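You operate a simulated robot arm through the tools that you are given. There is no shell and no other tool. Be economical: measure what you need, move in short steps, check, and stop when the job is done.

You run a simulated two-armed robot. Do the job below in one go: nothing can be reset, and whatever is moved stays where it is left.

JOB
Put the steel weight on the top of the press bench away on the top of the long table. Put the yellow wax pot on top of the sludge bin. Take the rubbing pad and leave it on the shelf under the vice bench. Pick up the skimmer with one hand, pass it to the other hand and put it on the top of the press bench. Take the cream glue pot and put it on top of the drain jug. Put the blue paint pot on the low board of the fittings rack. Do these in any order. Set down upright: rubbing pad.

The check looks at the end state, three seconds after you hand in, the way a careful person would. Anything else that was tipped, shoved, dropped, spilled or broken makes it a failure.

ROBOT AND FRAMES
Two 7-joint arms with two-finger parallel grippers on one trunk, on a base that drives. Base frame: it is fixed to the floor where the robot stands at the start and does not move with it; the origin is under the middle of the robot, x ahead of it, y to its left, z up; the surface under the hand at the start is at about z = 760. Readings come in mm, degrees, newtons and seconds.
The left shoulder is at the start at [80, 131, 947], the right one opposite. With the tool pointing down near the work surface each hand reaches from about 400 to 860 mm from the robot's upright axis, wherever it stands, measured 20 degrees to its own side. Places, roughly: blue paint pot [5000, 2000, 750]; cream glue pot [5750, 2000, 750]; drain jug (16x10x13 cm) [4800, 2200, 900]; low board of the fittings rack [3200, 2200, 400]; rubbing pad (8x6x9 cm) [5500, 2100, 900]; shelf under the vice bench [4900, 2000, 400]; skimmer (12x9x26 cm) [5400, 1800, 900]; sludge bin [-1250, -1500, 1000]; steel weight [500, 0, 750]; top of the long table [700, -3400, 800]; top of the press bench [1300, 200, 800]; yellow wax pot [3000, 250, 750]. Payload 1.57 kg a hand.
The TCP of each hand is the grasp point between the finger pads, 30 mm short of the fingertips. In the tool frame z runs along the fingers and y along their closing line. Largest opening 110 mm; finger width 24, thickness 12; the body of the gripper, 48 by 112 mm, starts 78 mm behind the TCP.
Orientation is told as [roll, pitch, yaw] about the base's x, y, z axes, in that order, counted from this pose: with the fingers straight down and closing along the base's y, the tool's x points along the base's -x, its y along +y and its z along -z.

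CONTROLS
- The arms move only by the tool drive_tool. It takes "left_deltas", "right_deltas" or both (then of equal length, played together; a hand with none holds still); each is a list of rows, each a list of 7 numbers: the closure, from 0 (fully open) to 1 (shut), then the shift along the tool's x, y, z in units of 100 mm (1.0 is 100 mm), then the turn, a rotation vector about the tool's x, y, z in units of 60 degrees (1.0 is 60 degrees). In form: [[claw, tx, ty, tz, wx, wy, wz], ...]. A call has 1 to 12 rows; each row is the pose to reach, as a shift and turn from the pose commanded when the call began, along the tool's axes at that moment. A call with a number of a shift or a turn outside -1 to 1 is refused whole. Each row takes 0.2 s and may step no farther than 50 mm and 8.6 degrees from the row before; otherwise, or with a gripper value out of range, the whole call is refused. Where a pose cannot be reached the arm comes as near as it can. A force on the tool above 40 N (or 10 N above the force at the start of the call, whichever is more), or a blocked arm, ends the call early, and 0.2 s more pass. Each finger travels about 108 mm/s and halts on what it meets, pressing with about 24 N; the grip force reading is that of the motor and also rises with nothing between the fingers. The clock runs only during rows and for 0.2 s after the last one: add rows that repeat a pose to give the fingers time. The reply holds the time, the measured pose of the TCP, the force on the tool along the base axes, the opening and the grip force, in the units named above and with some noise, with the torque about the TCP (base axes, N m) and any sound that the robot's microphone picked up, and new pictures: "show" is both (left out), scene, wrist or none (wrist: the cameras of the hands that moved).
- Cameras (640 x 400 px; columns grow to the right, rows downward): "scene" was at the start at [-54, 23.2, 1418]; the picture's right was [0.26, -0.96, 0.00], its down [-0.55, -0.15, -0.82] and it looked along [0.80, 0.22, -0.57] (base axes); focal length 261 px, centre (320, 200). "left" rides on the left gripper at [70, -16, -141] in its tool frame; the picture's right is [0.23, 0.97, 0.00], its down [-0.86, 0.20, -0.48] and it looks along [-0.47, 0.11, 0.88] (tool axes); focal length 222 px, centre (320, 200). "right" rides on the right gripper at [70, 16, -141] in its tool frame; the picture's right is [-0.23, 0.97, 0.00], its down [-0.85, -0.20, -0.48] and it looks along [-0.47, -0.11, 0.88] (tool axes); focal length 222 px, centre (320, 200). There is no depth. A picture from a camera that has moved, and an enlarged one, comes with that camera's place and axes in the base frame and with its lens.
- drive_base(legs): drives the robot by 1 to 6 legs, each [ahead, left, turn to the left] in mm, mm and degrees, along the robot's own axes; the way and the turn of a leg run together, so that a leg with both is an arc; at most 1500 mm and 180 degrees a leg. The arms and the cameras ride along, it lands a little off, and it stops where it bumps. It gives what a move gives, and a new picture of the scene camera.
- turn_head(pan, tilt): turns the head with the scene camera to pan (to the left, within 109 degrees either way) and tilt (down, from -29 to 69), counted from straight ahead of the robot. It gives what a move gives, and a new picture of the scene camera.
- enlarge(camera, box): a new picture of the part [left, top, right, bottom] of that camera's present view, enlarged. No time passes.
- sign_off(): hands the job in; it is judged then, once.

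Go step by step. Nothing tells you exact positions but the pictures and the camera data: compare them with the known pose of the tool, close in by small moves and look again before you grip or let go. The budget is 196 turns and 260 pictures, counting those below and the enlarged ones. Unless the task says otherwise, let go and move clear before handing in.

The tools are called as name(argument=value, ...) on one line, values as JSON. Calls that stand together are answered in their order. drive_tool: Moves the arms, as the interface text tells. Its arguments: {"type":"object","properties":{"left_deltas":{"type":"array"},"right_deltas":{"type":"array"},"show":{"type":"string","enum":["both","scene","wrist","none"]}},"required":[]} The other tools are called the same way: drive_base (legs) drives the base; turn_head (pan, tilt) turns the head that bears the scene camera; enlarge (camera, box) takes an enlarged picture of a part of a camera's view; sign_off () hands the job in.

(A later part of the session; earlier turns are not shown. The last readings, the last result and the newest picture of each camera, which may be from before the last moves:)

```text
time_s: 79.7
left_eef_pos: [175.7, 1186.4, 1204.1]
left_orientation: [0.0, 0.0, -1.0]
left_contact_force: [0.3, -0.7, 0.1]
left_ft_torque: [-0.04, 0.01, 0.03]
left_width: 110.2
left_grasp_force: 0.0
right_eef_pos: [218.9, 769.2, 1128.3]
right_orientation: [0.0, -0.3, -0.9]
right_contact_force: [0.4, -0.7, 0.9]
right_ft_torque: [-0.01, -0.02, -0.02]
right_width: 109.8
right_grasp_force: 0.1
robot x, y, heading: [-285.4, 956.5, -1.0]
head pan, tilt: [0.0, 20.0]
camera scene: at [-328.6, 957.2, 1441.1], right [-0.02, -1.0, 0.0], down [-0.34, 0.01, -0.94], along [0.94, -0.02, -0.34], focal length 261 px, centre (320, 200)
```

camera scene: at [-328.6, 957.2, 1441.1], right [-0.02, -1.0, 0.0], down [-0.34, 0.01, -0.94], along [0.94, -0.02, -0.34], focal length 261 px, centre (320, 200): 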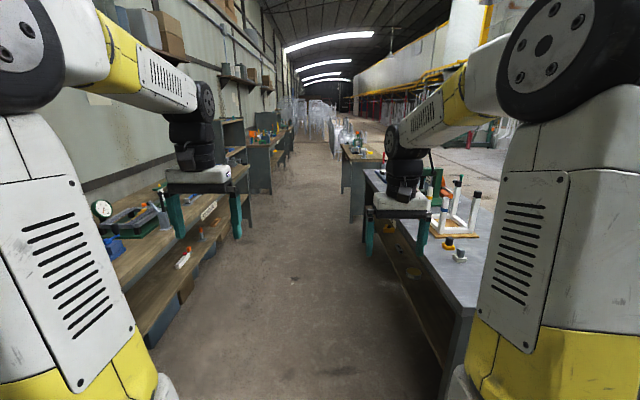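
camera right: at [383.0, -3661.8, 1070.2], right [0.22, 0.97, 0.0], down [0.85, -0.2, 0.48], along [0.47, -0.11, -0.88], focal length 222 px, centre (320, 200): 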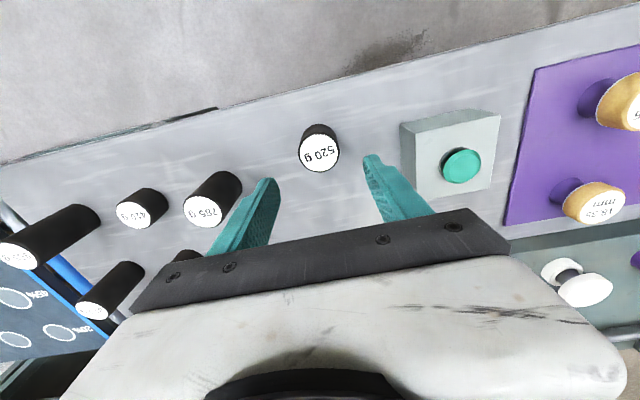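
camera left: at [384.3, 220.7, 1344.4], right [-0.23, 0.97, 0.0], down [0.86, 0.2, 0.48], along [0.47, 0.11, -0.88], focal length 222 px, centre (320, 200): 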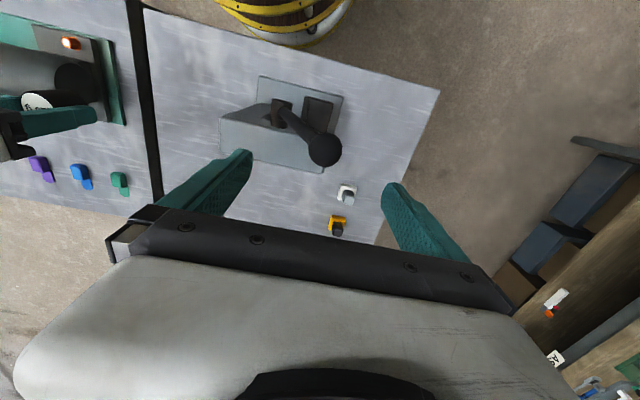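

The aisle is clear. I drive along it and look at the next bench where the wax pot should be.

drive_base(legs=[[1450, 20, 1], [1000, 0, 0]])

turn_head(pan=-35, tilt=25)

```text
time_s: 91.7
left_eef_pos: [2613.7, 1247.1, 1203.5]
left_orientation: [0.0, 0.0, 1.7]
left_contact_force: [-0.4, 0.5, -0.2]
left_ft_torque: [0.0, -0.01, -0.04]
left_width: 110.1
left_grasp_force: 0.2
right_eef_pos: [2676.6, 831.0, 1127.6]
right_orientation: [0.0, -0.4, 1.7]
right_contact_force: [1.0, -0.1, -1.1]
right_ft_torque: [-0.01, 0.03, 0.0]
right_width: 109.8
right_grasp_force: 0.0
robot x, y, heading: [2165.3, 994.8, 1.7]
head pan, tilt: [0.0, 20.0]
camera scene: at [2121.2, 994.2, 1441.1], right [0.03, -1.0, 0.0], down [-0.34, -0.01, -0.94], along [0.94, 0.03, -0.34], focal length 261 px, centre (320, 200)
```

scene: 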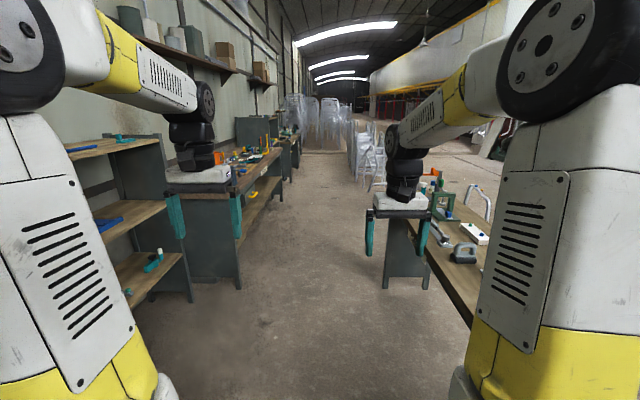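

```text
time_s: 92.7
left_eef_pos: [2614.2, 1245.5, 1203.0]
left_orientation: [0.0, 0.1, 1.6]
left_contact_force: [0.6, 0.0, 0.4]
left_ft_torque: [-0.03, 0.0, 0.01]
left_width: 109.9
left_grasp_force: 0.0
right_eef_pos: [2676.7, 830.3, 1128.6]
right_orientation: [0.0, -0.4, 1.6]
right_contact_force: [-0.7, 0.7, -0.2]
right_ft_torque: [-0.02, 0.04, 0.0]
right_width: 110.0
right_grasp_force: 0.1
robot x, y, heading: [2166.3, 996.3, 1.5]
head pan, tilt: [-35.0, 25.0]
camera scene: at [2105.2, 940.9, 1433.0], right [-0.55, -0.84, 0.0], down [-0.35, 0.23, -0.91], along [0.76, -0.5, -0.42], focal length 261 px, centre (320, 200)
```

scene: 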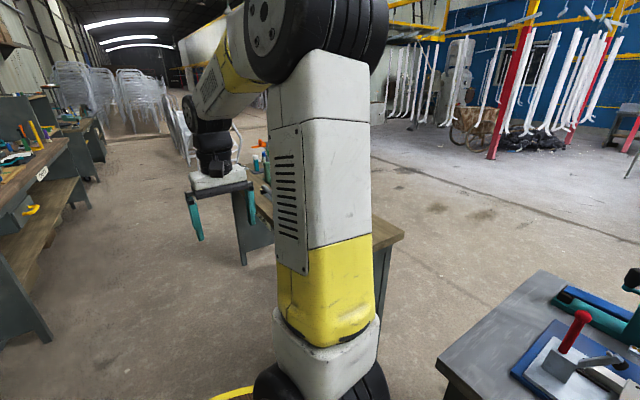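

The fittings rack is on my left, the wooden bench with the wax pot on my right. I drive alongside and turn to face it.

drive_base(legs=[[750, 40, 0], [0, 0, -91.5]])

turn_head(pan=0, tilt=38)

```text
time_s: 100.7
left_eef_pos: [3145.6, 602.5, 1204.0]
left_orientation: [0.0, 0.0, -90.2]
left_contact_force: [-0.9, 0.0, 0.1]
left_ft_torque: [0.02, 0.0, 0.01]
left_width: 110.0
left_grasp_force: 0.0
right_eef_pos: [2728.6, 553.6, 1129.7]
right_orientation: [0.0, -0.4, -90.2]
right_contact_force: [-1.7, 0.3, 0.1]
right_ft_torque: [0.01, 0.01, 0.02]
right_width: 110.0
right_grasp_force: 0.1
robot x, y, heading: [2908.5, 1056.6, -90.4]
head pan, tilt: [-35.0, 25.0]
camera scene: at [2857.3, 1120.8, 1433.0], right [-0.82, 0.58, 0.0], down [0.24, 0.35, -0.91], along [-0.52, -0.74, -0.42], focal length 261 px, centre (320, 200)
```

scene: 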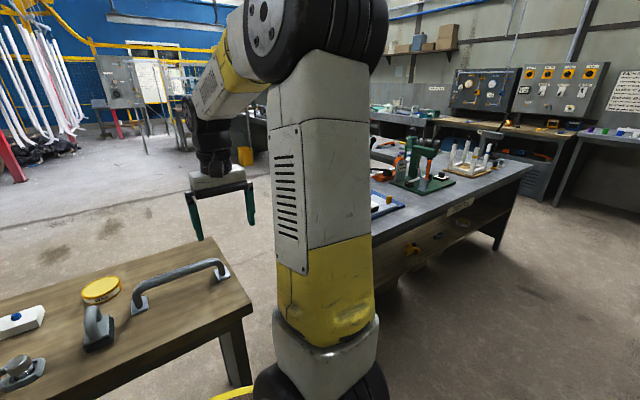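

```text
time_s: 101.7
left_eef_pos: [3144.1, 601.6, 1202.0]
left_orientation: [0.1, -0.1, -90.2]
left_contact_force: [-0.1, 0.3, -0.5]
left_ft_torque: [0.03, 0.01, 0.05]
left_width: 110.1
left_grasp_force: 0.1
right_eef_pos: [2728.7, 552.6, 1129.3]
right_orientation: [0.1, -0.4, -90.3]
right_contact_force: [-0.1, -0.7, -0.2]
right_ft_torque: [-0.01, 0.04, -0.03]
right_width: 109.7
right_grasp_force: 0.0
robot x, y, heading: [2903.6, 1056.2, -90.4]
head pan, tilt: [0.0, 38.0]
camera scene: at [2910.0, 1109.7, 1412.7], right [-1.0, 0.0, 0.0], down [0.0, 0.62, -0.79], along [0.0, -0.79, -0.62], focal length 261 px, centre (320, 200)
```

scene: 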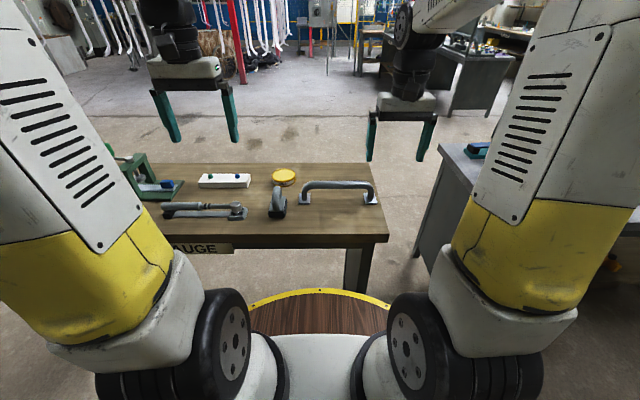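

The yellow round item at the back of the bench is likely the wax pot. I enlarge it.

enlarge(camera="scene", box=[110, 140, 390, 250])

```text
2.29 times, centred on (250, 195) of scene
camera zoom: at [2910.0, 1109.7, 1412.7], right [-1.0, 0.0, 0.0], down [0.0, 0.62, -0.79], along [0.0, -0.79, -0.62], focal length 596 px, centre (480, 211)
```

zoom: 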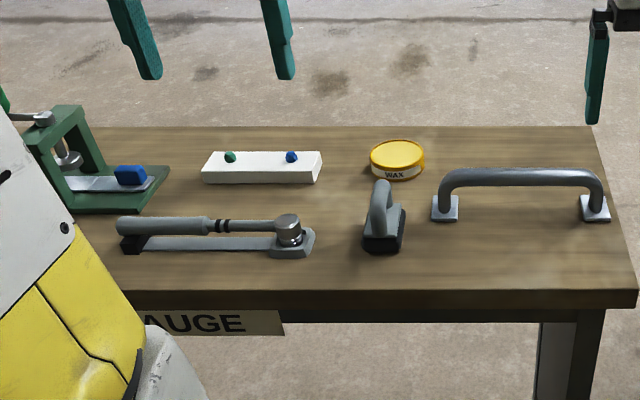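

The wax pot (labelled WAX) is around [3058, 203], about 97 mm wide, so it needs careful alignment. I edge forward and reach the left hand out.

drive_base(legs=[[90, 0, 0]])

drive_tool(left_deltas=[[0, -0.3, -0.2, 0.1, 0, 0, 0], [0, -0.6, -0.5, 0.3, 0, 0, 0], [0, -0.9, -0.8, 0.4, 0, 0, 0], [0, -1.0, -0.87, 0.6, 0, 0, 0]], show="none")

drive_tool(left_deltas=[[0, -0.4, 0, 0.2, 0, 0, 0], [0, -0.8, 0, 0.4, 0, 0, 0], [0, -1.0, 0, 0.7, 0, 0, 0], [0, -1.0, 0, 0.9, 0, 0, 0]], show="wrist")

```text
time_s: 102.8
left_eef_pos: [3144.3, 511.4, 1203.5]
left_orientation: [0.0, -0.1, -90.3]
left_contact_force: [0.2, -0.6, 1.1]
left_ft_torque: [-0.03, 0.03, 0.01]
left_width: 110.0
left_grasp_force: 0.0
right_eef_pos: [2728.2, 463.1, 1129.0]
right_orientation: [0.1, -0.3, -90.2]
right_contact_force: [0.0, -0.5, 0.1]
right_ft_torque: [0.0, 0.02, -0.01]
right_width: 109.8
right_grasp_force: 0.0
robot x, y, heading: [2909.4, 963.7, -90.4]
head pan, tilt: [0.0, 38.0]
camera scene: at [2909.7, 1019.3, 1412.6], right [-1.0, 0.0, 0.0], down [0.0, 0.62, -0.79], along [0.0, -0.79, -0.62], focal length 261 px, centre (320, 200)
```

scene: 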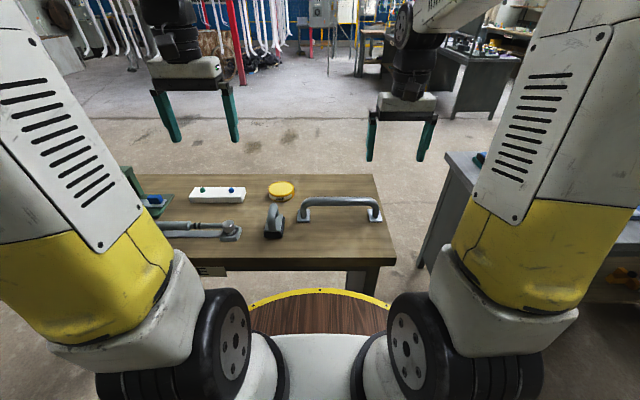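

```text
time_s: 103.8
left_eef_pos: [3057.5, 412.4, 1143.2]
left_orientation: [0.0, 0.0, -90.2]
left_contact_force: [-0.1, -0.5, -0.9]
left_ft_torque: [0.0, -0.02, -0.01]
left_width: 109.8
left_grasp_force: 0.1
right_eef_pos: [2728.2, 462.8, 1128.7]
right_orientation: [0.0, -0.4, -90.3]
right_contact_force: [-0.1, -0.1, -0.9]
right_ft_torque: [0.0, -0.01, -0.03]
right_width: 110.3
right_grasp_force: 0.0
robot x, y, heading: [2905.3, 963.6, -90.1]
head pan, tilt: [0.0, 38.0]
```

```text
time_s: 104.8
left_eef_pos: [3056.9, 313.3, 1054.2]
left_orientation: [0.0, 0.1, -90.2]
left_contact_force: [0.4, -0.3, -0.2]
left_ft_torque: [0.0, -0.01, 0.02]
left_width: 110.2
left_grasp_force: 0.0
right_eef_pos: [2729.1, 462.8, 1128.4]
right_orientation: [0.0, -0.3, -90.1]
right_contact_force: [-0.4, 0.3, 0.2]
right_ft_torque: [-0.01, 0.03, -0.01]
right_width: 109.7
right_grasp_force: 0.0
robot x, y, heading: [2909.7, 965.9, -90.3]
head pan, tilt: [0.0, 38.0]
camera left: at [3041.3, 382.6, 1194.5], right [0.97, 0.22, 0.0], down [0.2, -0.86, 0.48], along [0.11, -0.47, -0.88], focal length 222 px, centre (320, 200)
```

left: 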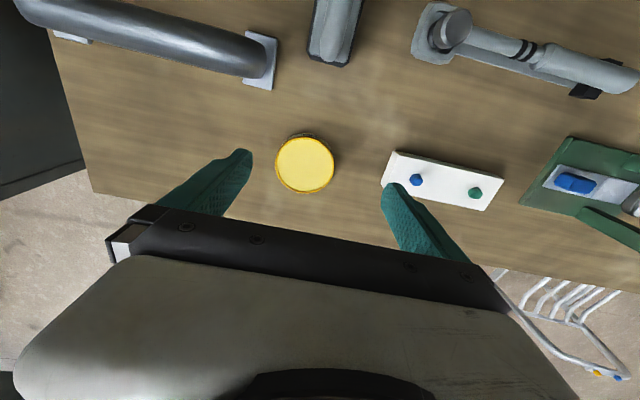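

Triangulation puts the pot's top at about [3046, 266, 870], 90 mm wide. I move over it and descend partway to check.

drive_tool(left_deltas=[[0, -0.3, -0.08, 0.2, 0, 0, 0], [0, -0.47, -0.11, 0.5, 0, 0, 0], [0, -0.47, -0.11, 0.9, 0, 0, 0], [0, -0.47, -0.11, 1.0, 0, 0, 0]], show="wrist")

```text
time_s: 105.8
left_eef_pos: [3045.5, 265.7, 949.5]
left_orientation: [0.0, -0.1, -90.2]
left_contact_force: [-0.1, 0.4, 0.9]
left_ft_torque: [-0.01, 0.03, 0.0]
left_width: 110.1
left_grasp_force: 0.1
right_eef_pos: [2729.1, 462.6, 1128.1]
right_orientation: [0.0, -0.3, -90.1]
right_contact_force: [0.0, -0.4, -0.2]
right_ft_torque: [0.0, -0.02, 0.01]
right_width: 110.0
right_grasp_force: 0.0
robot x, y, heading: [2906.7, 965.9, -90.4]
head pan, tilt: [0.0, 38.0]
camera left: at [3030.5, 335.5, 1091.9], right [0.97, 0.22, 0.0], down [0.2, -0.86, 0.48], along [0.11, -0.47, -0.88], focal length 222 px, centre (320, 200)
```

left: 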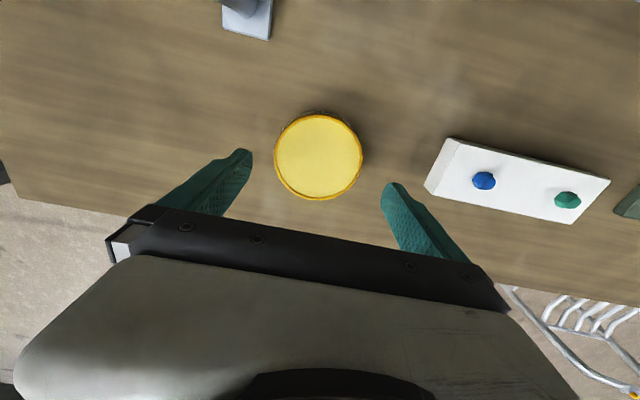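

The pot is centred laterally within a couple of mm; top at z ≈ 860. I descend around it.

drive_tool(left_deltas=[[0, -0.03, 0, 0.3, 0, 0, 0], [0, -0.03, 0, 0.5, 0, 0, 0], [0, -0.03, 0, 0.7, 0, 0, 0], [0, -0.03, 0, 0.85, 0, 0, 0]], show="wrist")

```text
time_s: 106.8
left_eef_pos: [3044.6, 261.8, 880.3]
left_orientation: [0.1, -0.3, -90.1]
left_contact_force: [-0.9, 8.1, 11.2]
left_ft_torque: [0.32, -0.6, 0.45]
left_width: 109.7
left_grasp_force: 0.1
right_eef_pos: [2728.5, 462.5, 1128.5]
right_orientation: [0.1, -0.6, -90.1]
right_contact_force: [0.2, 0.2, 1.0]
right_ft_torque: [-0.03, -0.02, 0.03]
right_width: 109.9
right_grasp_force: 0.1
robot x, y, heading: [2912.4, 966.4, -90.2]
head pan, tilt: [0.0, 38.0]
stopped in row 4 (left hand): the force on the tool passed its limit at 57 N (the readings are from after the stop); the commanded pose is now the measured one
camera left: at [3030.0, 331.5, 1020.7], right [0.97, 0.22, 0.0], down [0.2, -0.85, 0.48], along [0.11, -0.47, -0.88], focal length 222 px, centre (320, 200)
```

left: 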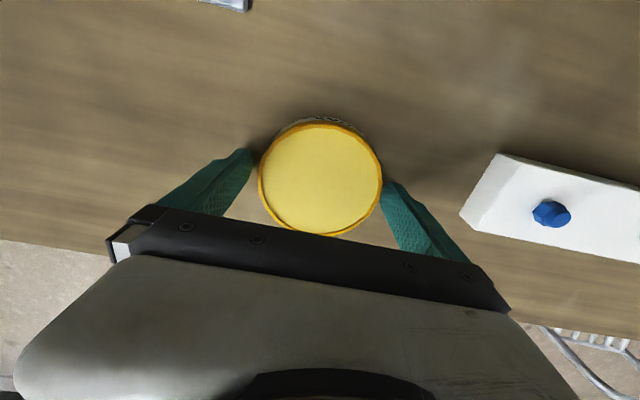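

One fingertip touched the rim (top ≈ z 850, width ≈ 100 mm). I rise, shift about 2 mm toward +x, and try again gently.

drive_tool(left_deltas=[[0, 0, 0, -0.15, 0, 0, 0], [0, -0.02, 0.02, -0.15, 0, 0, 0], [0, -0.02, 0.02, -0.15, 0, 0, 0]], show="wrist")

enlarge(camera="left", box=[220, 100, 420, 225])

```text
time_s: 107.6
left_eef_pos: [3048.0, 258.3, 892.6]
left_orientation: [0.0, -0.2, -90.2]
left_contact_force: [0.5, 0.6, -0.3]
left_ft_torque: [0.0, -0.01, 0.02]
left_width: 110.0
left_grasp_force: 0.0
right_eef_pos: [2727.4, 461.4, 1128.5]
right_orientation: [-0.1, -0.3, -90.1]
right_contact_force: [-1.0, -0.2, 0.0]
right_ft_torque: [-0.02, -0.03, -0.01]
right_width: 110.2
right_grasp_force: 0.0
robot x, y, heading: [2909.7, 969.1, -90.2]
head pan, tilt: [0.0, 38.0]
camera left: at [3032.5, 328.7, 1034.2], right [0.97, 0.22, 0.0], down [0.2, -0.85, 0.48], along [0.11, -0.47, -0.88], focal length 222 px, centre (320, 200)
```

left: 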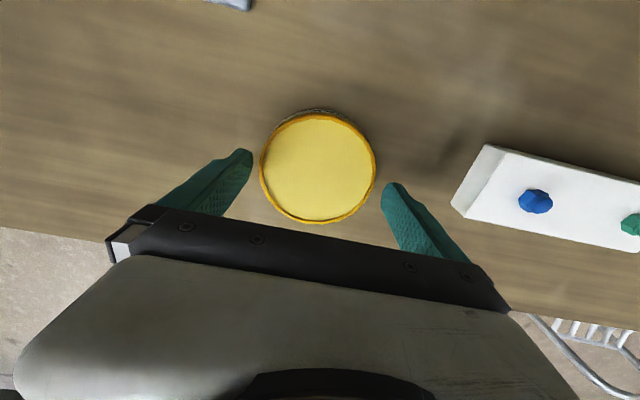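

```text
3.20 times, centred on (320, 162) of left
camera zoom: at [3032.5, 328.7, 1034.2], right [0.97, 0.22, 0.0], down [0.2, -0.85, 0.48], along [0.11, -0.47, -0.88], focal length 711 px, centre (320, 320)
```

zoom: 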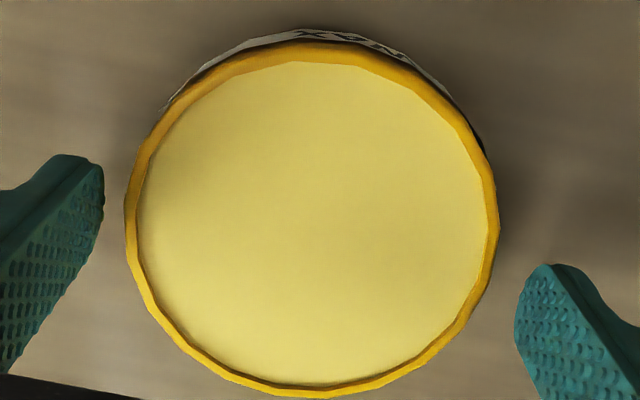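

I compute the pot's centre at about [3046.4, 261]. I correct by ~2 mm and lower slowly.

drive_tool(left_deltas=[[0, 0.025, -0.013, 0, 0, 0, 0], [0, 0.025, -0.013, 0.1, 0, 0, 0], [0, 0.025, -0.013, 0.17, 0, 0, 0], [0, 0.025, -0.013, 0.24, 0, 0, 0], [0, 0.025, -0.013, 0.31, 0, 0, 0], [0, 0.025, -0.013, 0.38, 0, 0, 0]], show="wrist")

```text
time_s: 108.5
left_eef_pos: [3047.5, 259.4, 880.4]
left_orientation: [0.0, -0.5, -90.1]
left_contact_force: [-0.5, 7.3, 9.6]
left_ft_torque: [0.34, -0.57, 0.53]
left_width: 109.7
left_grasp_force: 0.1
right_eef_pos: [2727.6, 463.8, 1127.6]
right_orientation: [0.0, -0.5, -90.1]
right_contact_force: [-0.2, -0.3, -0.2]
right_ft_torque: [-0.07, -0.02, 0.01]
right_width: 109.8
right_grasp_force: 0.1
robot x, y, heading: [2908.2, 966.8, -90.4]
head pan, tilt: [0.0, 38.0]
stopped in row 4 (left hand): the force on the tool passed its limit at 49 N (the readings are from after the stop); the commanded pose is now the measured one
camera left: at [3030.8, 331.3, 1020.5], right [0.97, 0.23, 0.0], down [0.2, -0.85, 0.49], along [0.11, -0.47, -0.87], focal length 222 px, centre (320, 200)
```

left: 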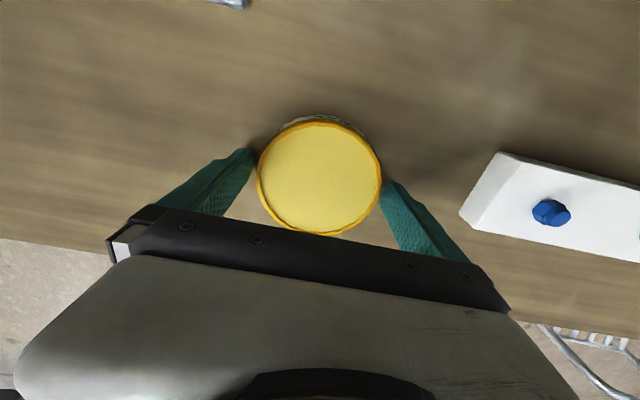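

Contact again at the same height, so it may be the bench rather than the rim. I look closely.

enlarge(camera="left", box=[220, 100, 420, 225])

enlarge(camera="scene", box=[220, 140, 340, 215])

```text
3.20 times, centred on (320, 162) of left
camera zoom: at [3030.8, 331.3, 1020.5], right [0.97, 0.23, 0.0], down [0.2, -0.85, 0.49], along [0.11, -0.47, -0.87], focal length 711 px, centre (320, 320)
```

zoom: 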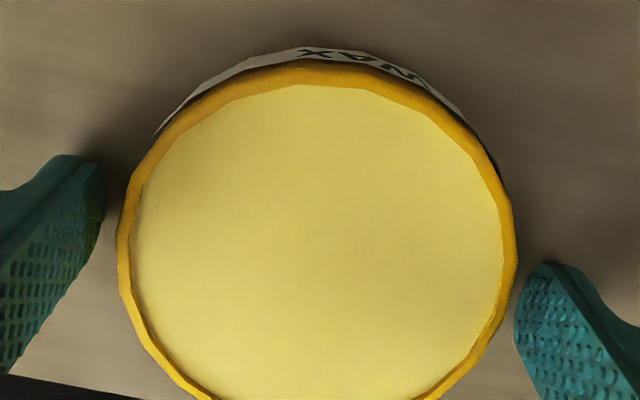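

```text
5.33 times, centred on (280, 178) of scene
camera zoom: at [2909.6, 1020.1, 1412.6], right [-1.0, 0.0, 0.0], down [0.0, 0.62, -0.79], along [0.0, -0.79, -0.62], focal length 1392 px, centre (533, 320)
```

zoom: 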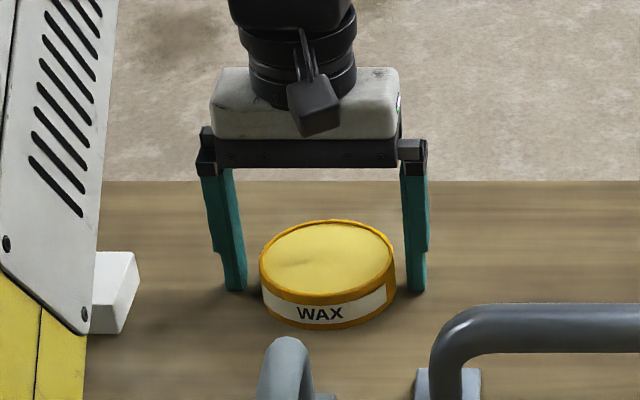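

The scene view shows both fingertips standing on the bench beside the pot, which lies between them. I rise 2 mm and close.

drive_tool(left_deltas=[[0, 0, 0, -0.02, 0, 0, 0], [1, 0, 0, -0.02, 0, 0, 0], [1, 0, 0, -0.02, 0, 0, 0], [1, 0, 0, -0.02, 0, 0, 0]], show="none")

drive_tool(left_deltas=[[1, 0, 0, -0.1, 0, 0, 0], [1, 0, 0, -0.2, 0, 0, 0], [1, 0, 0, -0.35, 0, 0, 0], [1, 0, 0, -0.55, 0, 0, 0], [1, 0, 0, -0.8, 0, 0, 0]], show="both")

```text
time_s: 109.5
left_eef_pos: [3047.3, 259.6, 880.9]
left_orientation: [0.0, -0.5, -90.2]
left_contact_force: [-0.3, -0.4, 0.0]
left_ft_torque: [-0.04, 0.03, 0.03]
left_width: 86.7
left_grasp_force: 24.2
right_eef_pos: [2728.7, 462.1, 1128.9]
right_orientation: [-0.1, -0.5, -90.2]
right_contact_force: [-0.2, 0.2, 0.6]
right_ft_torque: [0.01, -0.02, -0.01]
right_width: 110.1
right_grasp_force: 0.1
robot x, y, heading: [2907.4, 970.3, -90.1]
head pan, tilt: [0.0, 38.0]
```

```text
time_s: 110.7
left_eef_pos: [3046.9, 262.1, 959.6]
left_orientation: [0.0, -0.5, -90.2]
left_contact_force: [-0.2, -0.3, -2.1]
left_ft_torque: [-0.03, 0.01, 0.02]
left_width: 86.6
left_grasp_force: 23.8
right_eef_pos: [2728.0, 461.9, 1128.1]
right_orientation: [0.0, -0.4, -90.1]
right_contact_force: [0.7, 0.7, -1.1]
right_ft_torque: [0.0, -0.01, -0.02]
right_width: 110.1
right_grasp_force: 0.0
robot x, y, heading: [2905.9, 965.5, -90.5]
head pan, tilt: [0.0, 38.0]
camera scene: at [2909.8, 1018.9, 1412.7], right [-1.0, 0.0, 0.0], down [0.0, 0.62, -0.79], along [0.0, -0.79, -0.62], focal length 261 px, centre (320, 200)
camera left: at [3031.2, 331.5, 1100.6], right [0.97, 0.22, 0.0], down [0.2, -0.85, 0.49], along [0.11, -0.47, -0.87], focal length 222 px, centre (320, 200)
```

scene: 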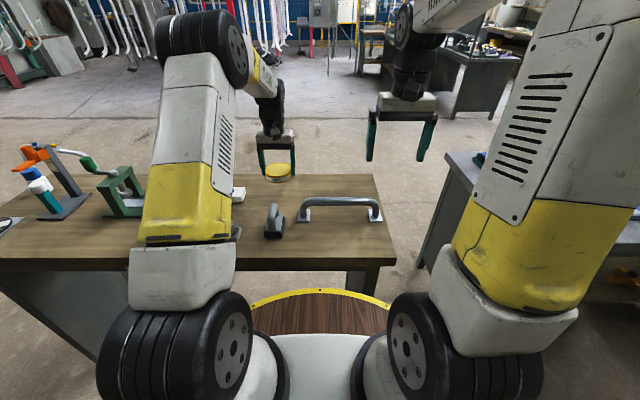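
left: 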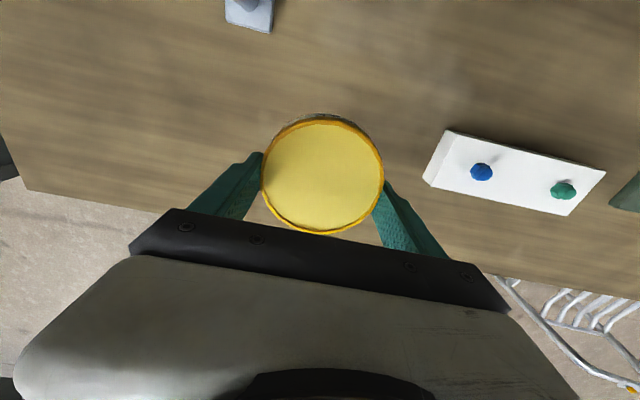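

The wax pot is held level. I lift and pull it in, back out, and head back west along the aisle.

drive_tool(left_deltas=[[1, 0.1, 0, -0.4, 0, 0, 0], [1, 0.3, 0, -0.8, 0, 0, 0], [1, 0.7, 0, -1.0, 0, 0, 0], [1, 1.0, 0, -1.0, 0, 0, 0]], show="none")

drive_tool(left_deltas=[[1, 0.3, 0.1, -0.4, 0, 0, 0], [1, 0.6, 0.2, -0.8, 0, 0, 0], [1, 0.9, 0.3, -1.0, 0, 0, 0], [1, 1.0, 0.4, -1.0, 0, 0, 0]], show="none")

drive_base(legs=[[-90, 0, 0], [0, 0, -90], [1450, 0, 0], [1450, 0, 0]])

```text
time_s: 111.7
left_eef_pos: [3047.5, 359.5, 1059.7]
left_orientation: [0.0, -0.5, -90.3]
left_contact_force: [-0.5, 0.1, -2.1]
left_ft_torque: [0.01, 0.03, -0.03]
left_width: 86.5
left_grasp_force: 24.1
right_eef_pos: [2728.3, 463.5, 1128.9]
right_orientation: [0.0, -0.4, -90.2]
right_contact_force: [0.2, 0.0, 0.4]
right_ft_torque: [0.0, 0.0, -0.01]
right_width: 110.0
right_grasp_force: 0.1
robot x, y, heading: [2909.9, 968.3, -90.4]
head pan, tilt: [0.0, 38.0]
```

```text
refused: row 1 steps farther than a row can; nothing moved
```

```text
time_s: 130.1
left_eef_pos: [-581.5, 909.5, 1059.1]
left_orientation: [0.0, -0.6, 179.1]
left_contact_force: [-0.6, 0.1, -2.9]
left_ft_torque: [0.01, 0.03, 0.01]
left_width: 86.4
left_grasp_force: 24.2
right_eef_pos: [-475.4, 1226.6, 1128.8]
right_orientation: [0.0, -0.4, 178.9]
right_contact_force: [0.6, -0.4, -0.5]
right_ft_torque: [0.02, 0.03, -0.02]
right_width: 109.9
right_grasp_force: 0.2
robot x, y, heading: [24.0, 1042.0, 178.7]
head pan, tilt: [0.0, 38.0]
camera scene: at [79.2, 1038.9, 1412.7], right [0.02, 1.0, 0.0], down [0.62, -0.01, -0.79], along [-0.79, 0.01, -0.62], focal length 261 px, centre (320, 200)
```

scene: 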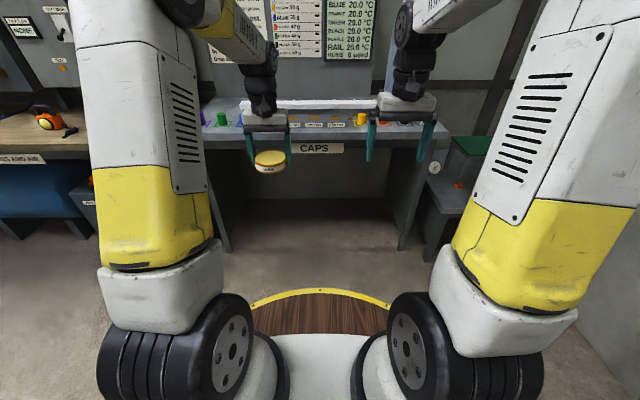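

The pot is safe. I move forward a bit and strafe left (toward -y) to the wash-line bench with the sludge bin.

drive_base(legs=[[300, 0, 0], [0, 1480, 0], [0, 1060, 1]])

```text
time_s: 144.2
left_eef_pos: [-865.2, -1668.2, 1059.3]
left_orientation: [0.0, -0.5, -177.8]
left_contact_force: [-0.3, 0.6, -1.9]
left_ft_torque: [-0.01, -0.01, 0.01]
left_width: 86.8
left_grasp_force: 24.1
right_eef_pos: [-776.6, -1345.8, 1128.8]
right_orientation: [0.1, -0.4, -177.9]
right_contact_force: [-0.3, 0.3, 0.9]
right_ft_torque: [0.02, 0.02, -0.01]
right_width: 110.1
right_grasp_force: 0.0
robot x, y, heading: [-268.2, -1500.3, -177.8]
head pan, tilt: [0.0, 38.0]
camera scene: at [-212.5, -1502.3, 1412.7], right [-0.04, 1.0, 0.0], down [0.62, 0.02, -0.79], along [-0.79, -0.03, -0.62], focal length 261 px, centre (320, 200)
```

scene: 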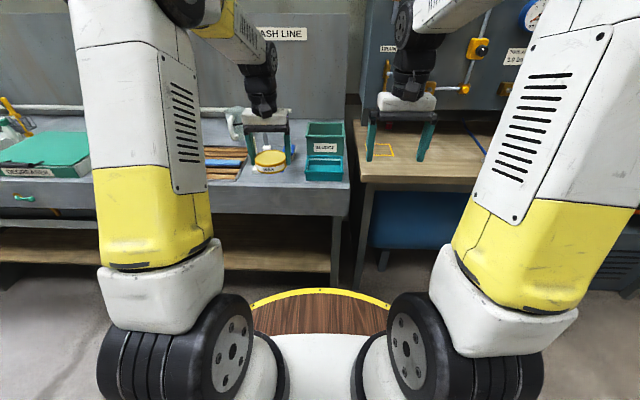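

enlarge(camera="scene", box=[190, 90, 370, 210])

```text
3.33 times, centred on (280, 150) of scene
camera zoom: at [-212.5, -1502.3, 1412.7], right [-0.04, 1.0, 0.0], down [0.62, 0.02, -0.79], along [-0.79, -0.03, -0.62], focal length 870 px, centre (453, 367)
```

zoom: 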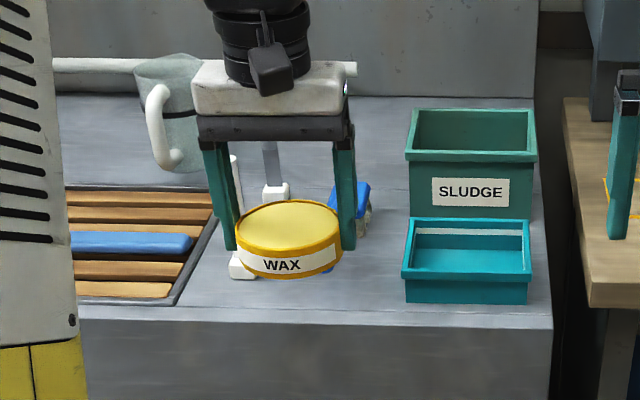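

The bin is an open green box behind a teal tray. I raise the pot, drive closer and look at the bin's top from the wrist camera.

drive_tool(left_deltas=[[1, 0, 0, -0.3, 0, 0, 0], [1, 0, 0, -0.7, 0, 0, 0], [1, 0, 0, -1.0, 0, 0, 0]], show="none")

drive_base(legs=[[240, -150, -2]])

enlarge(camera="left", box=[0, 0, 640, 400])

```text
time_s: 145.0
left_eef_pos: [-865.3, -1669.2, 1160.8]
left_orientation: [0.0, -0.5, -177.8]
left_contact_force: [-0.9, -0.6, -3.2]
left_ft_torque: [0.04, -0.01, 0.01]
left_width: 86.6
left_grasp_force: 23.9
right_eef_pos: [-776.6, -1344.1, 1128.5]
right_orientation: [0.0, -0.4, -177.9]
right_contact_force: [-0.5, 0.4, 0.2]
right_ft_torque: [-0.02, 0.01, -0.01]
right_width: 109.7
right_grasp_force: 0.1
robot x, y, heading: [-265.7, -1500.2, -177.9]
head pan, tilt: [0.0, 38.0]
```

```text
time_s: 146.9
left_eef_pos: [-1112.2, -1499.9, 1160.9]
left_orientation: [0.0, -0.5, -180.0]
left_contact_force: [0.3, 0.5, -2.1]
left_ft_torque: [0.03, 0.0, -0.02]
left_width: 86.6
left_grasp_force: 24.1
right_eef_pos: [-1012.4, -1178.9, 1129.8]
right_orientation: [0.0, -0.4, -179.9]
right_contact_force: [-0.3, 0.1, -0.3]
right_ft_torque: [0.03, -0.02, -0.01]
right_width: 110.1
right_grasp_force: 0.1
robot x, y, heading: [-508.9, -1357.6, -179.9]
head pan, tilt: [0.0, 38.0]
camera scene: at [-454.5, -1357.6, 1412.6], right [0.0, 1.0, 0.0], down [0.62, 0.0, -0.79], along [-0.79, 0.0, -0.62], focal length 261 px, centre (320, 200)
```

scene: 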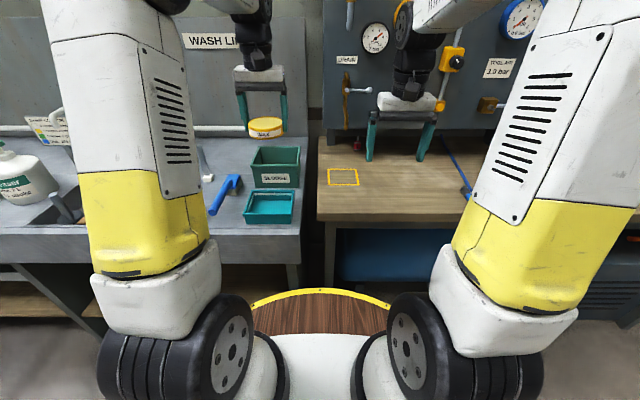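

```text
1.00 times, centred on (320, 200) of left (not enlarged: the box is as wide or as high as the picture)
camera zoom: at [-1041.5, -1483.4, 1301.2], right [0.23, -0.97, 0.0], down [-0.85, -0.2, 0.49], along [-0.47, -0.11, -0.87], focal length 222 px, centre (320, 200)
```

zoom: 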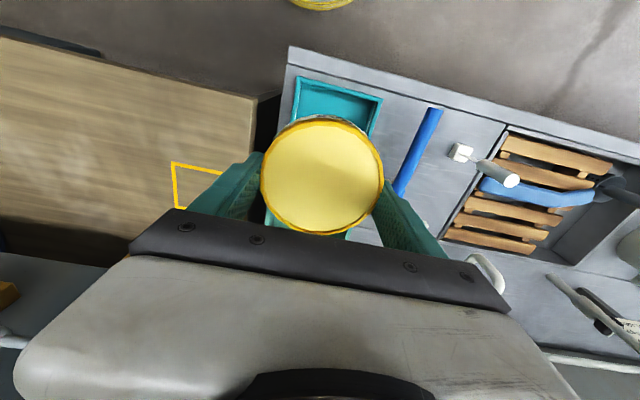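

enlarge(camera="scene", box=[215, 120, 335, 240])

```text
3.33 times, centred on (275, 180) of scene
camera zoom: at [-454.5, -1357.6, 1412.6], right [0.0, 1.0, 0.0], down [0.62, 0.0, -0.79], along [-0.79, 0.0, -0.62], focal length 870 px, centre (470, 267)
```

zoom: 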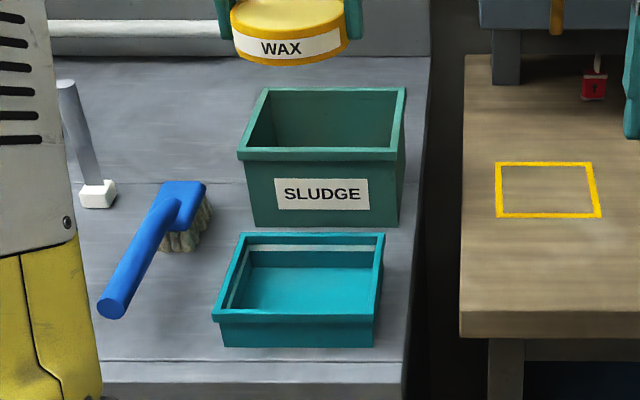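

enlarge(camera="right", box=[0, 0, 640, 400])

```text
1.00 times, centred on (320, 200) of right (not enlarged: the box is as wide or as high as the picture)
camera zoom: at [-942.0, -1196.2, 1270.5], right [-0.23, -0.97, 0.0], down [-0.85, 0.2, 0.48], along [-0.47, 0.11, -0.87], focal length 222 px, centre (320, 200)
```

zoom: 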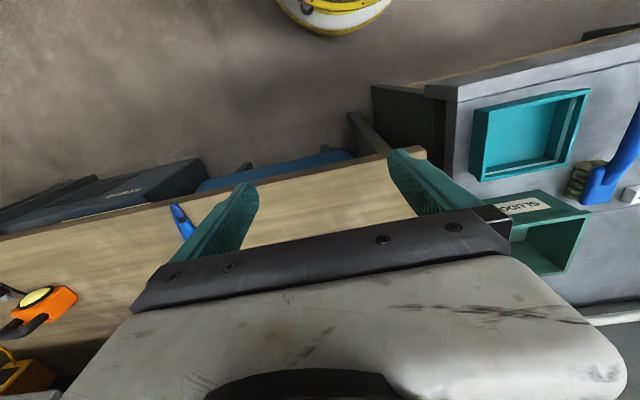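

The bin rim sits near z ≈ 945 with its front-left corner around [-1246, -1601]. The pot is smaller than the opening, so I will rest it flat across that rim corner. Moving over it now.

drive_tool(left_deltas=[[1, -0.25, 0.25, 0, 0, 0, 0], [1, -0.5, 0.5, 0.1, 0, 0, 0], [1, -0.75, 0.75, 0.3, 0, 0, 0], [1, -0.9, 0.83, 0.6, 0, 0, 0], [1, -1.0, 0.83, 0.95, 0, 0, 0]], show="none")

drive_tool(left_deltas=[[1, -0.3, 0, 0.2, 0, 0, 0], [1, -0.52, 0, 0.4, 0, 0, 0], [1, -0.52, 0, 0.6, 0, 0, 0]], show="none")

enlarge(camera="scene", box=[215, 120, 335, 195])

```text
time_s: 148.1
left_eef_pos: [-1213.0, -1582.6, 1064.5]
left_orientation: [0.0, -0.5, -179.8]
left_contact_force: [0.2, -0.4, -2.0]
left_ft_torque: [0.0, 0.02, -0.01]
left_width: 86.3
left_grasp_force: 24.3
right_eef_pos: [-1013.1, -1180.6, 1128.8]
right_orientation: [0.0, -0.4, -180.0]
right_contact_force: [-0.4, 0.2, 1.3]
right_ft_torque: [0.01, 0.02, -0.01]
right_width: 110.2
right_grasp_force: 0.1
robot x, y, heading: [-509.1, -1353.6, -179.7]
head pan, tilt: [0.0, 38.0]
```

```text
time_s: 148.9
left_eef_pos: [-1264.4, -1583.5, 1006.6]
left_orientation: [0.0, -0.5, -179.9]
left_contact_force: [1.3, 0.2, -2.4]
left_ft_torque: [0.01, 0.04, 0.03]
left_width: 86.5
left_grasp_force: 24.2
right_eef_pos: [-1012.2, -1180.4, 1128.7]
right_orientation: [0.0, -0.4, -179.9]
right_contact_force: [-0.5, -0.3, 0.1]
right_ft_torque: [-0.03, -0.02, -0.05]
right_width: 110.1
right_grasp_force: 0.0
robot x, y, heading: [-510.6, -1359.2, -179.9]
head pan, tilt: [0.0, 38.0]
```

```text
5.33 times, centred on (275, 158) of scene
camera zoom: at [-454.6, -1357.5, 1412.7], right [0.0, 1.0, 0.0], down [0.62, 0.0, -0.79], along [-0.79, 0.0, -0.62], focal length 1392 px, centre (560, 427)
```

zoom: 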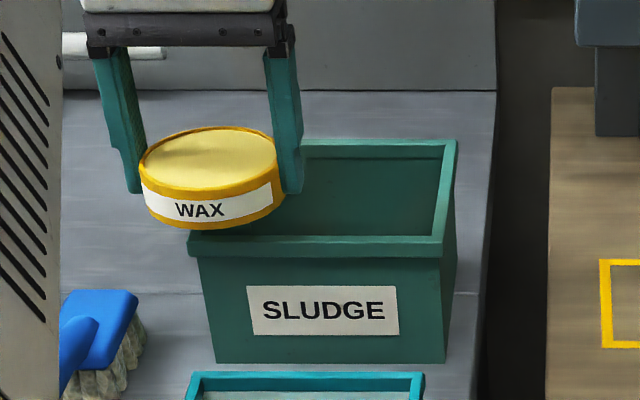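

In the view the pot lines up with the rim's front-left corner. I nudge 5 mm inward and lower in small steps until contact.

drive_tool(left_deltas=[[1, -0.05, -0.02, 0.07, 0, 0, 0], [1, -0.05, -0.02, 0.12, 0, 0, 0], [1, -0.05, -0.02, 0.17, 0, 0, 0], [1, -0.05, -0.02, 0.17, 0, 0, 0]], show="none")

enlarge(camera="scene", box=[215, 120, 335, 195])

```text
time_s: 149.9
left_eef_pos: [-1270.3, -1580.0, 990.5]
left_orientation: [0.0, -0.5, -179.9]
left_contact_force: [0.1, -0.2, -3.5]
left_ft_torque: [0.01, 0.06, -0.01]
left_width: 86.7
left_grasp_force: 23.7
right_eef_pos: [-1013.4, -1179.8, 1128.3]
right_orientation: [-0.1, -0.4, -179.9]
right_contact_force: [-0.4, -1.1, -0.9]
right_ft_torque: [0.03, -0.02, -0.03]
right_width: 109.9
right_grasp_force: 0.0
robot x, y, heading: [-506.3, -1358.2, -179.7]
head pan, tilt: [0.0, 38.0]
```

```text
5.33 times, centred on (275, 158) of scene
camera zoom: at [-454.7, -1357.6, 1412.7], right [0.0, 1.0, 0.0], down [0.62, 0.0, -0.79], along [-0.79, 0.0, -0.62], focal length 1392 px, centre (560, 427)
```

zoom: 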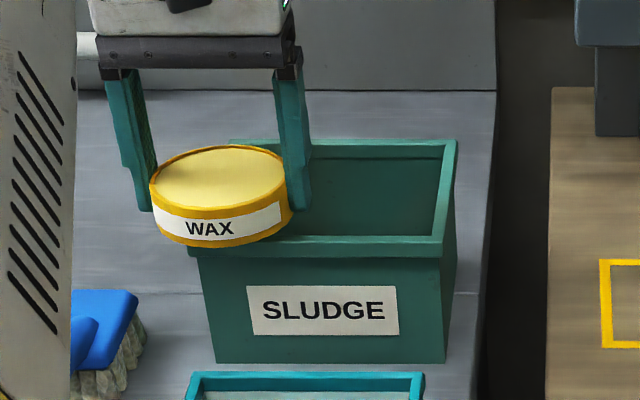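

drive_tool(left_deltas=[[1, 0, 0, 0.03, 0, 0, 0], [1, 0, 0, 0.06, 0, 0, 0], [1, 0, 0, 0.09, 0, 0, 0], [1, 0, 0, 0.09, 0, 0, 0]], show="none")

```text
time_s: 150.9
left_eef_pos: [-1271.2, -1580.9, 981.3]
left_orientation: [0.1, -0.6, -179.9]
left_contact_force: [-0.9, 0.5, -1.7]
left_ft_torque: [-0.01, 0.03, 0.0]
left_width: 86.4
left_grasp_force: 24.4
right_eef_pos: [-1012.7, -1180.4, 1127.7]
right_orientation: [0.0, -0.3, -179.9]
right_contact_force: [-0.3, 0.5, 0.2]
right_ft_torque: [0.01, 0.0, -0.02]
right_width: 110.1
right_grasp_force: 0.0
robot x, y, heading: [-508.0, -1358.8, -179.8]
head pan, tilt: [0.0, 38.0]
```

drive_tool(left_deltas=[[1, 0, 0, 0.03, 0, 0, 0], [1, 0, 0, 0.06, 0, 0, 0], [1, 0, 0, 0.06, 0, 0, 0]], show="none")

enlarge(camera="scene", box=[215, 120, 335, 195])

```text
time_s: 151.9
left_eef_pos: [-1272.8, -1580.7, 980.1]
left_orientation: [-0.1, -1.0, -179.8]
left_contact_force: [-0.2, 0.3, 6.1]
left_ft_torque: [0.03, -0.21, 0.06]
left_width: 86.6
left_grasp_force: 24.1
right_eef_pos: [-1012.1, -1180.3, 1128.2]
right_orientation: [0.1, -0.5, -179.9]
right_contact_force: [-0.1, 0.2, -0.5]
right_ft_torque: [-0.01, 0.01, 0.03]
right_width: 110.0
right_grasp_force: 0.1
robot x, y, heading: [-510.5, -1359.7, -179.9]
head pan, tilt: [0.0, 38.0]
stopped in row 3 (left hand): the force on the tool passed its limit at 41 N (the readings are from after the stop); the commanded pose is now the measured one
```

```text
5.33 times, centred on (275, 158) of scene
camera zoom: at [-454.2, -1357.4, 1412.6], right [0.0, 1.0, 0.0], down [0.62, 0.0, -0.79], along [-0.79, 0.0, -0.62], focal length 1392 px, centre (560, 427)
```

zoom: 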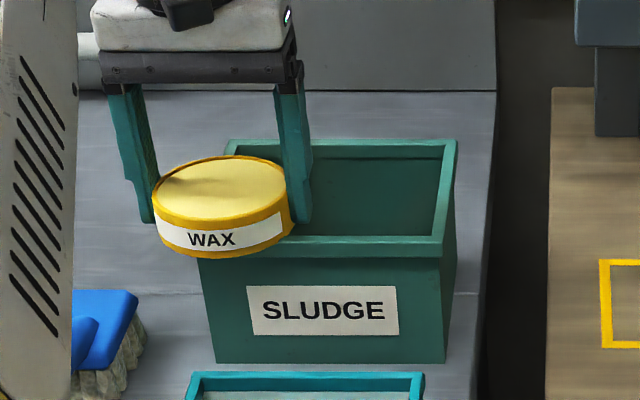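

The pot's base is pressing on the rim corner, centred ~20 mm in from the outer corner. I release and check.

drive_tool(left_deltas=[[0.9, 0, 0, 0, 0, 0, 0], [0.2, 0, 0, 0, 0, 0, 0], [0, 0, 0, 0, 0, 0, 0], [0, 0, 0, 0, 0, 0, 0]], show="none")

enlarge(camera="scene", box=[215, 120, 335, 195])

```text
time_s: 152.9
left_eef_pos: [-1271.6, -1582.3, 979.2]
left_orientation: [0.0, -1.0, -179.9]
left_contact_force: [-0.2, -6.7, 15.3]
left_ft_torque: [0.64, -0.15, 0.04]
left_width: 104.6
left_grasp_force: 0.1
right_eef_pos: [-1012.3, -1179.8, 1128.9]
right_orientation: [0.1, -0.4, -179.9]
right_contact_force: [-0.4, 0.7, -0.9]
right_ft_torque: [-0.01, 0.01, 0.03]
right_width: 109.9
right_grasp_force: 0.2
robot x, y, heading: [-510.9, -1356.8, -180.1]
head pan, tilt: [0.0, 38.0]
```

```text
5.33 times, centred on (275, 158) of scene
camera zoom: at [-454.0, -1357.7, 1412.6], right [0.0, 1.0, 0.0], down [0.62, 0.0, -0.79], along [-0.79, 0.0, -0.62], focal length 1392 px, centre (560, 427)
```

zoom: 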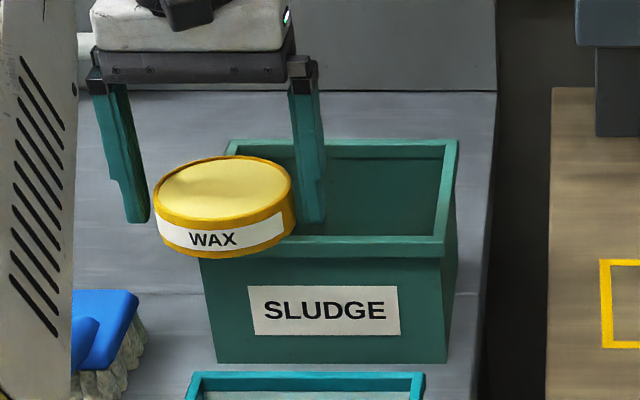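

The pot stays put. I lift the hand straight up and check the pot again.

drive_tool(left_deltas=[[0, 0, 0, -0.05, 0, 0, 0], [0, 0, 0, -0.15, 0, 0, 0], [0, 0, 0, -0.3, 0, 0, 0], [0, 0, 0, -0.6, 0, 0, 0], [0, 0, 0, -1.0, 0, 0, 0]], show="wrist")

enlarge(camera="scene", box=[215, 120, 335, 195])

```text
time_s: 154.1
left_eef_pos: [-1270.6, -1580.1, 1078.4]
left_orientation: [-0.1, -0.8, -179.9]
left_contact_force: [0.1, 0.3, 0.7]
left_ft_torque: [-0.02, -0.01, 0.03]
left_width: 110.2
left_grasp_force: 0.0
right_eef_pos: [-1012.5, -1179.7, 1129.7]
right_orientation: [0.1, -0.4, -179.9]
right_contact_force: [-0.1, -0.7, 0.0]
right_ft_torque: [0.04, -0.02, -0.02]
right_width: 110.0
right_grasp_force: 0.1
robot x, y, heading: [-508.0, -1355.6, -179.6]
head pan, tilt: [0.0, 38.0]
camera left: at [-1199.4, -1563.6, 1219.3], right [0.23, -0.97, 0.0], down [-0.85, -0.2, 0.49], along [-0.48, -0.11, -0.87], focal length 222 px, centre (320, 200)
```

left: 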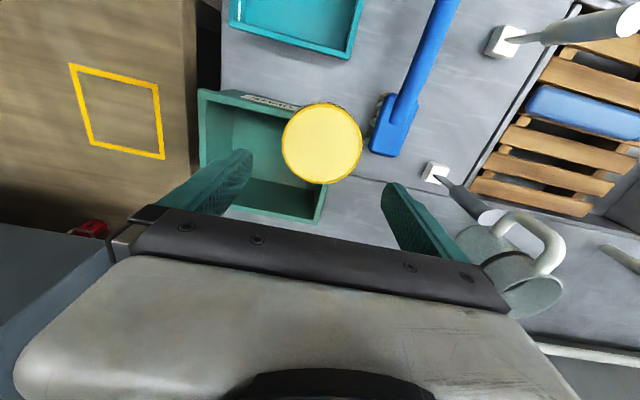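

```text
5.33 times, centred on (275, 158) of scene
camera zoom: at [-454.7, -1357.6, 1412.7], right [0.0, 1.0, 0.0], down [0.62, 0.0, -0.79], along [-0.79, 0.0, -0.62], focal length 1392 px, centre (560, 427)
```

zoom: 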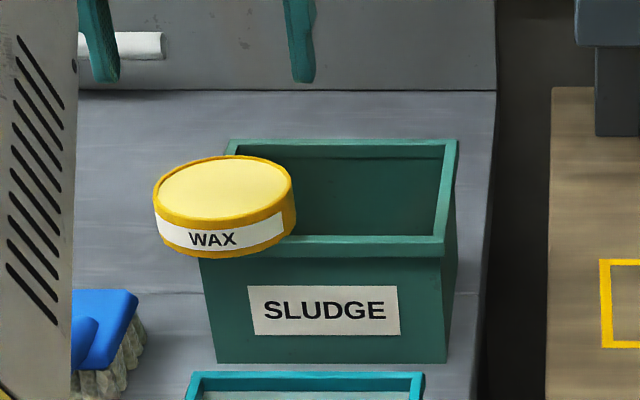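

enlarge(camera="left", box=[190, 75, 390, 225])

```text
2.67 times, centred on (290, 150) of left
camera zoom: at [-1199.4, -1563.6, 1219.3], right [0.23, -0.97, 0.0], down [-0.85, -0.2, 0.49], along [-0.48, -0.11, -0.87], focal length 592 px, centre (400, 333)
```

zoom: 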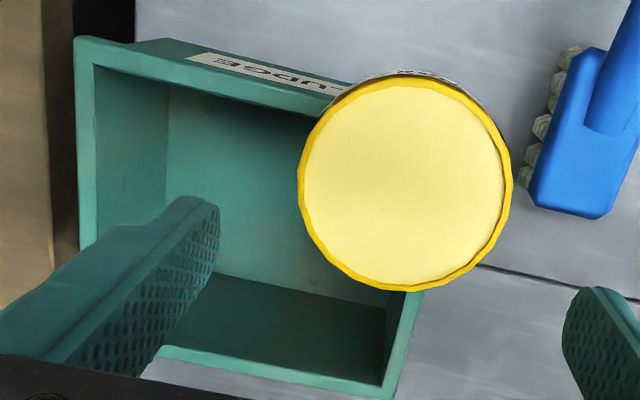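

The pot sits level on the rim corner, its centre over the rim inside the bin's outline, and is stable. I retract the left hand and head to the east end.

drive_tool(left_deltas=[[0, 0.1, 0, -0.4, 0, 0, 0], [0, 0.3, 0, -0.8, 0, 0, 0], [0, 0.6, 0, -1.0, 0, 0, 0], [0, 1.0, 0, -1.0, 0, 0, 0]], show="none")

drive_tool(left_deltas=[[0, 0.4, 0, 0, 0, 0, 0], [0, 0.8, 0, 0, 0, 0, 0], [0, 1.0, -0.3, 0, 0, 0, 0]], show="none")

drive_base(legs=[[-240, 0, 0], [0, -1200, 0], [0, -1180, 0]])

```text
time_s: 155.1
left_eef_pos: [-1168.3, -1582.7, 1176.8]
left_orientation: [0.0, -0.8, -179.9]
left_contact_force: [-0.6, -0.3, -0.2]
left_ft_torque: [-0.03, -0.08, 0.03]
left_width: 110.1
left_grasp_force: 0.0
right_eef_pos: [-1012.9, -1180.5, 1128.8]
right_orientation: [0.0, -0.4, -179.8]
right_contact_force: [0.0, 0.0, 0.0]
right_ft_torque: [-0.02, -0.05, 0.0]
right_width: 109.9
right_grasp_force: 0.1
robot x, y, heading: [-510.5, -1356.9, -180.2]
head pan, tilt: [0.0, 38.0]
```

```text
time_s: 155.9
left_eef_pos: [-1069.1, -1550.7, 1175.1]
left_orientation: [-0.1, -0.9, -179.9]
left_contact_force: [-0.9, 0.2, 0.0]
left_ft_torque: [0.04, -0.01, 0.0]
left_width: 109.8
left_grasp_force: 0.1
right_eef_pos: [-1012.0, -1179.4, 1128.6]
right_orientation: [0.1, -0.4, -179.9]
right_contact_force: [0.5, 0.3, 1.6]
right_ft_torque: [0.0, 0.01, -0.03]
right_width: 109.9
right_grasp_force: 0.0
robot x, y, heading: [-509.1, -1361.8, -179.7]
head pan, tilt: [0.0, 38.0]
```

```text
time_s: 168.8
left_eef_pos: [-915.6, 784.4, 1174.6]
left_orientation: [-0.1, -0.9, -177.5]
left_contact_force: [0.4, -0.1, 0.7]
left_ft_torque: [-0.02, 0.02, -0.03]
left_width: 109.9
left_grasp_force: 0.1
right_eef_pos: [-874.4, 1158.0, 1127.8]
right_orientation: [0.0, -0.4, -177.5]
right_contact_force: [-0.1, 0.7, -0.3]
right_ft_torque: [0.0, 0.04, 0.0]
right_width: 110.1
right_grasp_force: 0.1
robot x, y, heading: [-360.8, 1000.5, -177.6]
head pan, tilt: [0.0, 38.0]
camera scene: at [-309.0, 1003.2, 1412.6], right [-0.04, 1.0, 0.0], down [0.62, 0.03, -0.79], along [-0.79, -0.03, -0.62], focal length 261 px, centre (320, 200)
```

scene: 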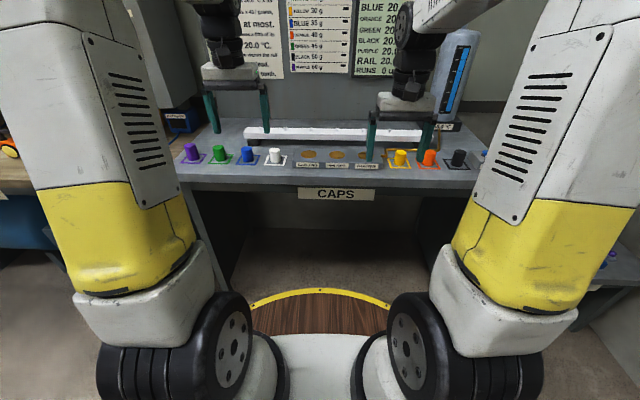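

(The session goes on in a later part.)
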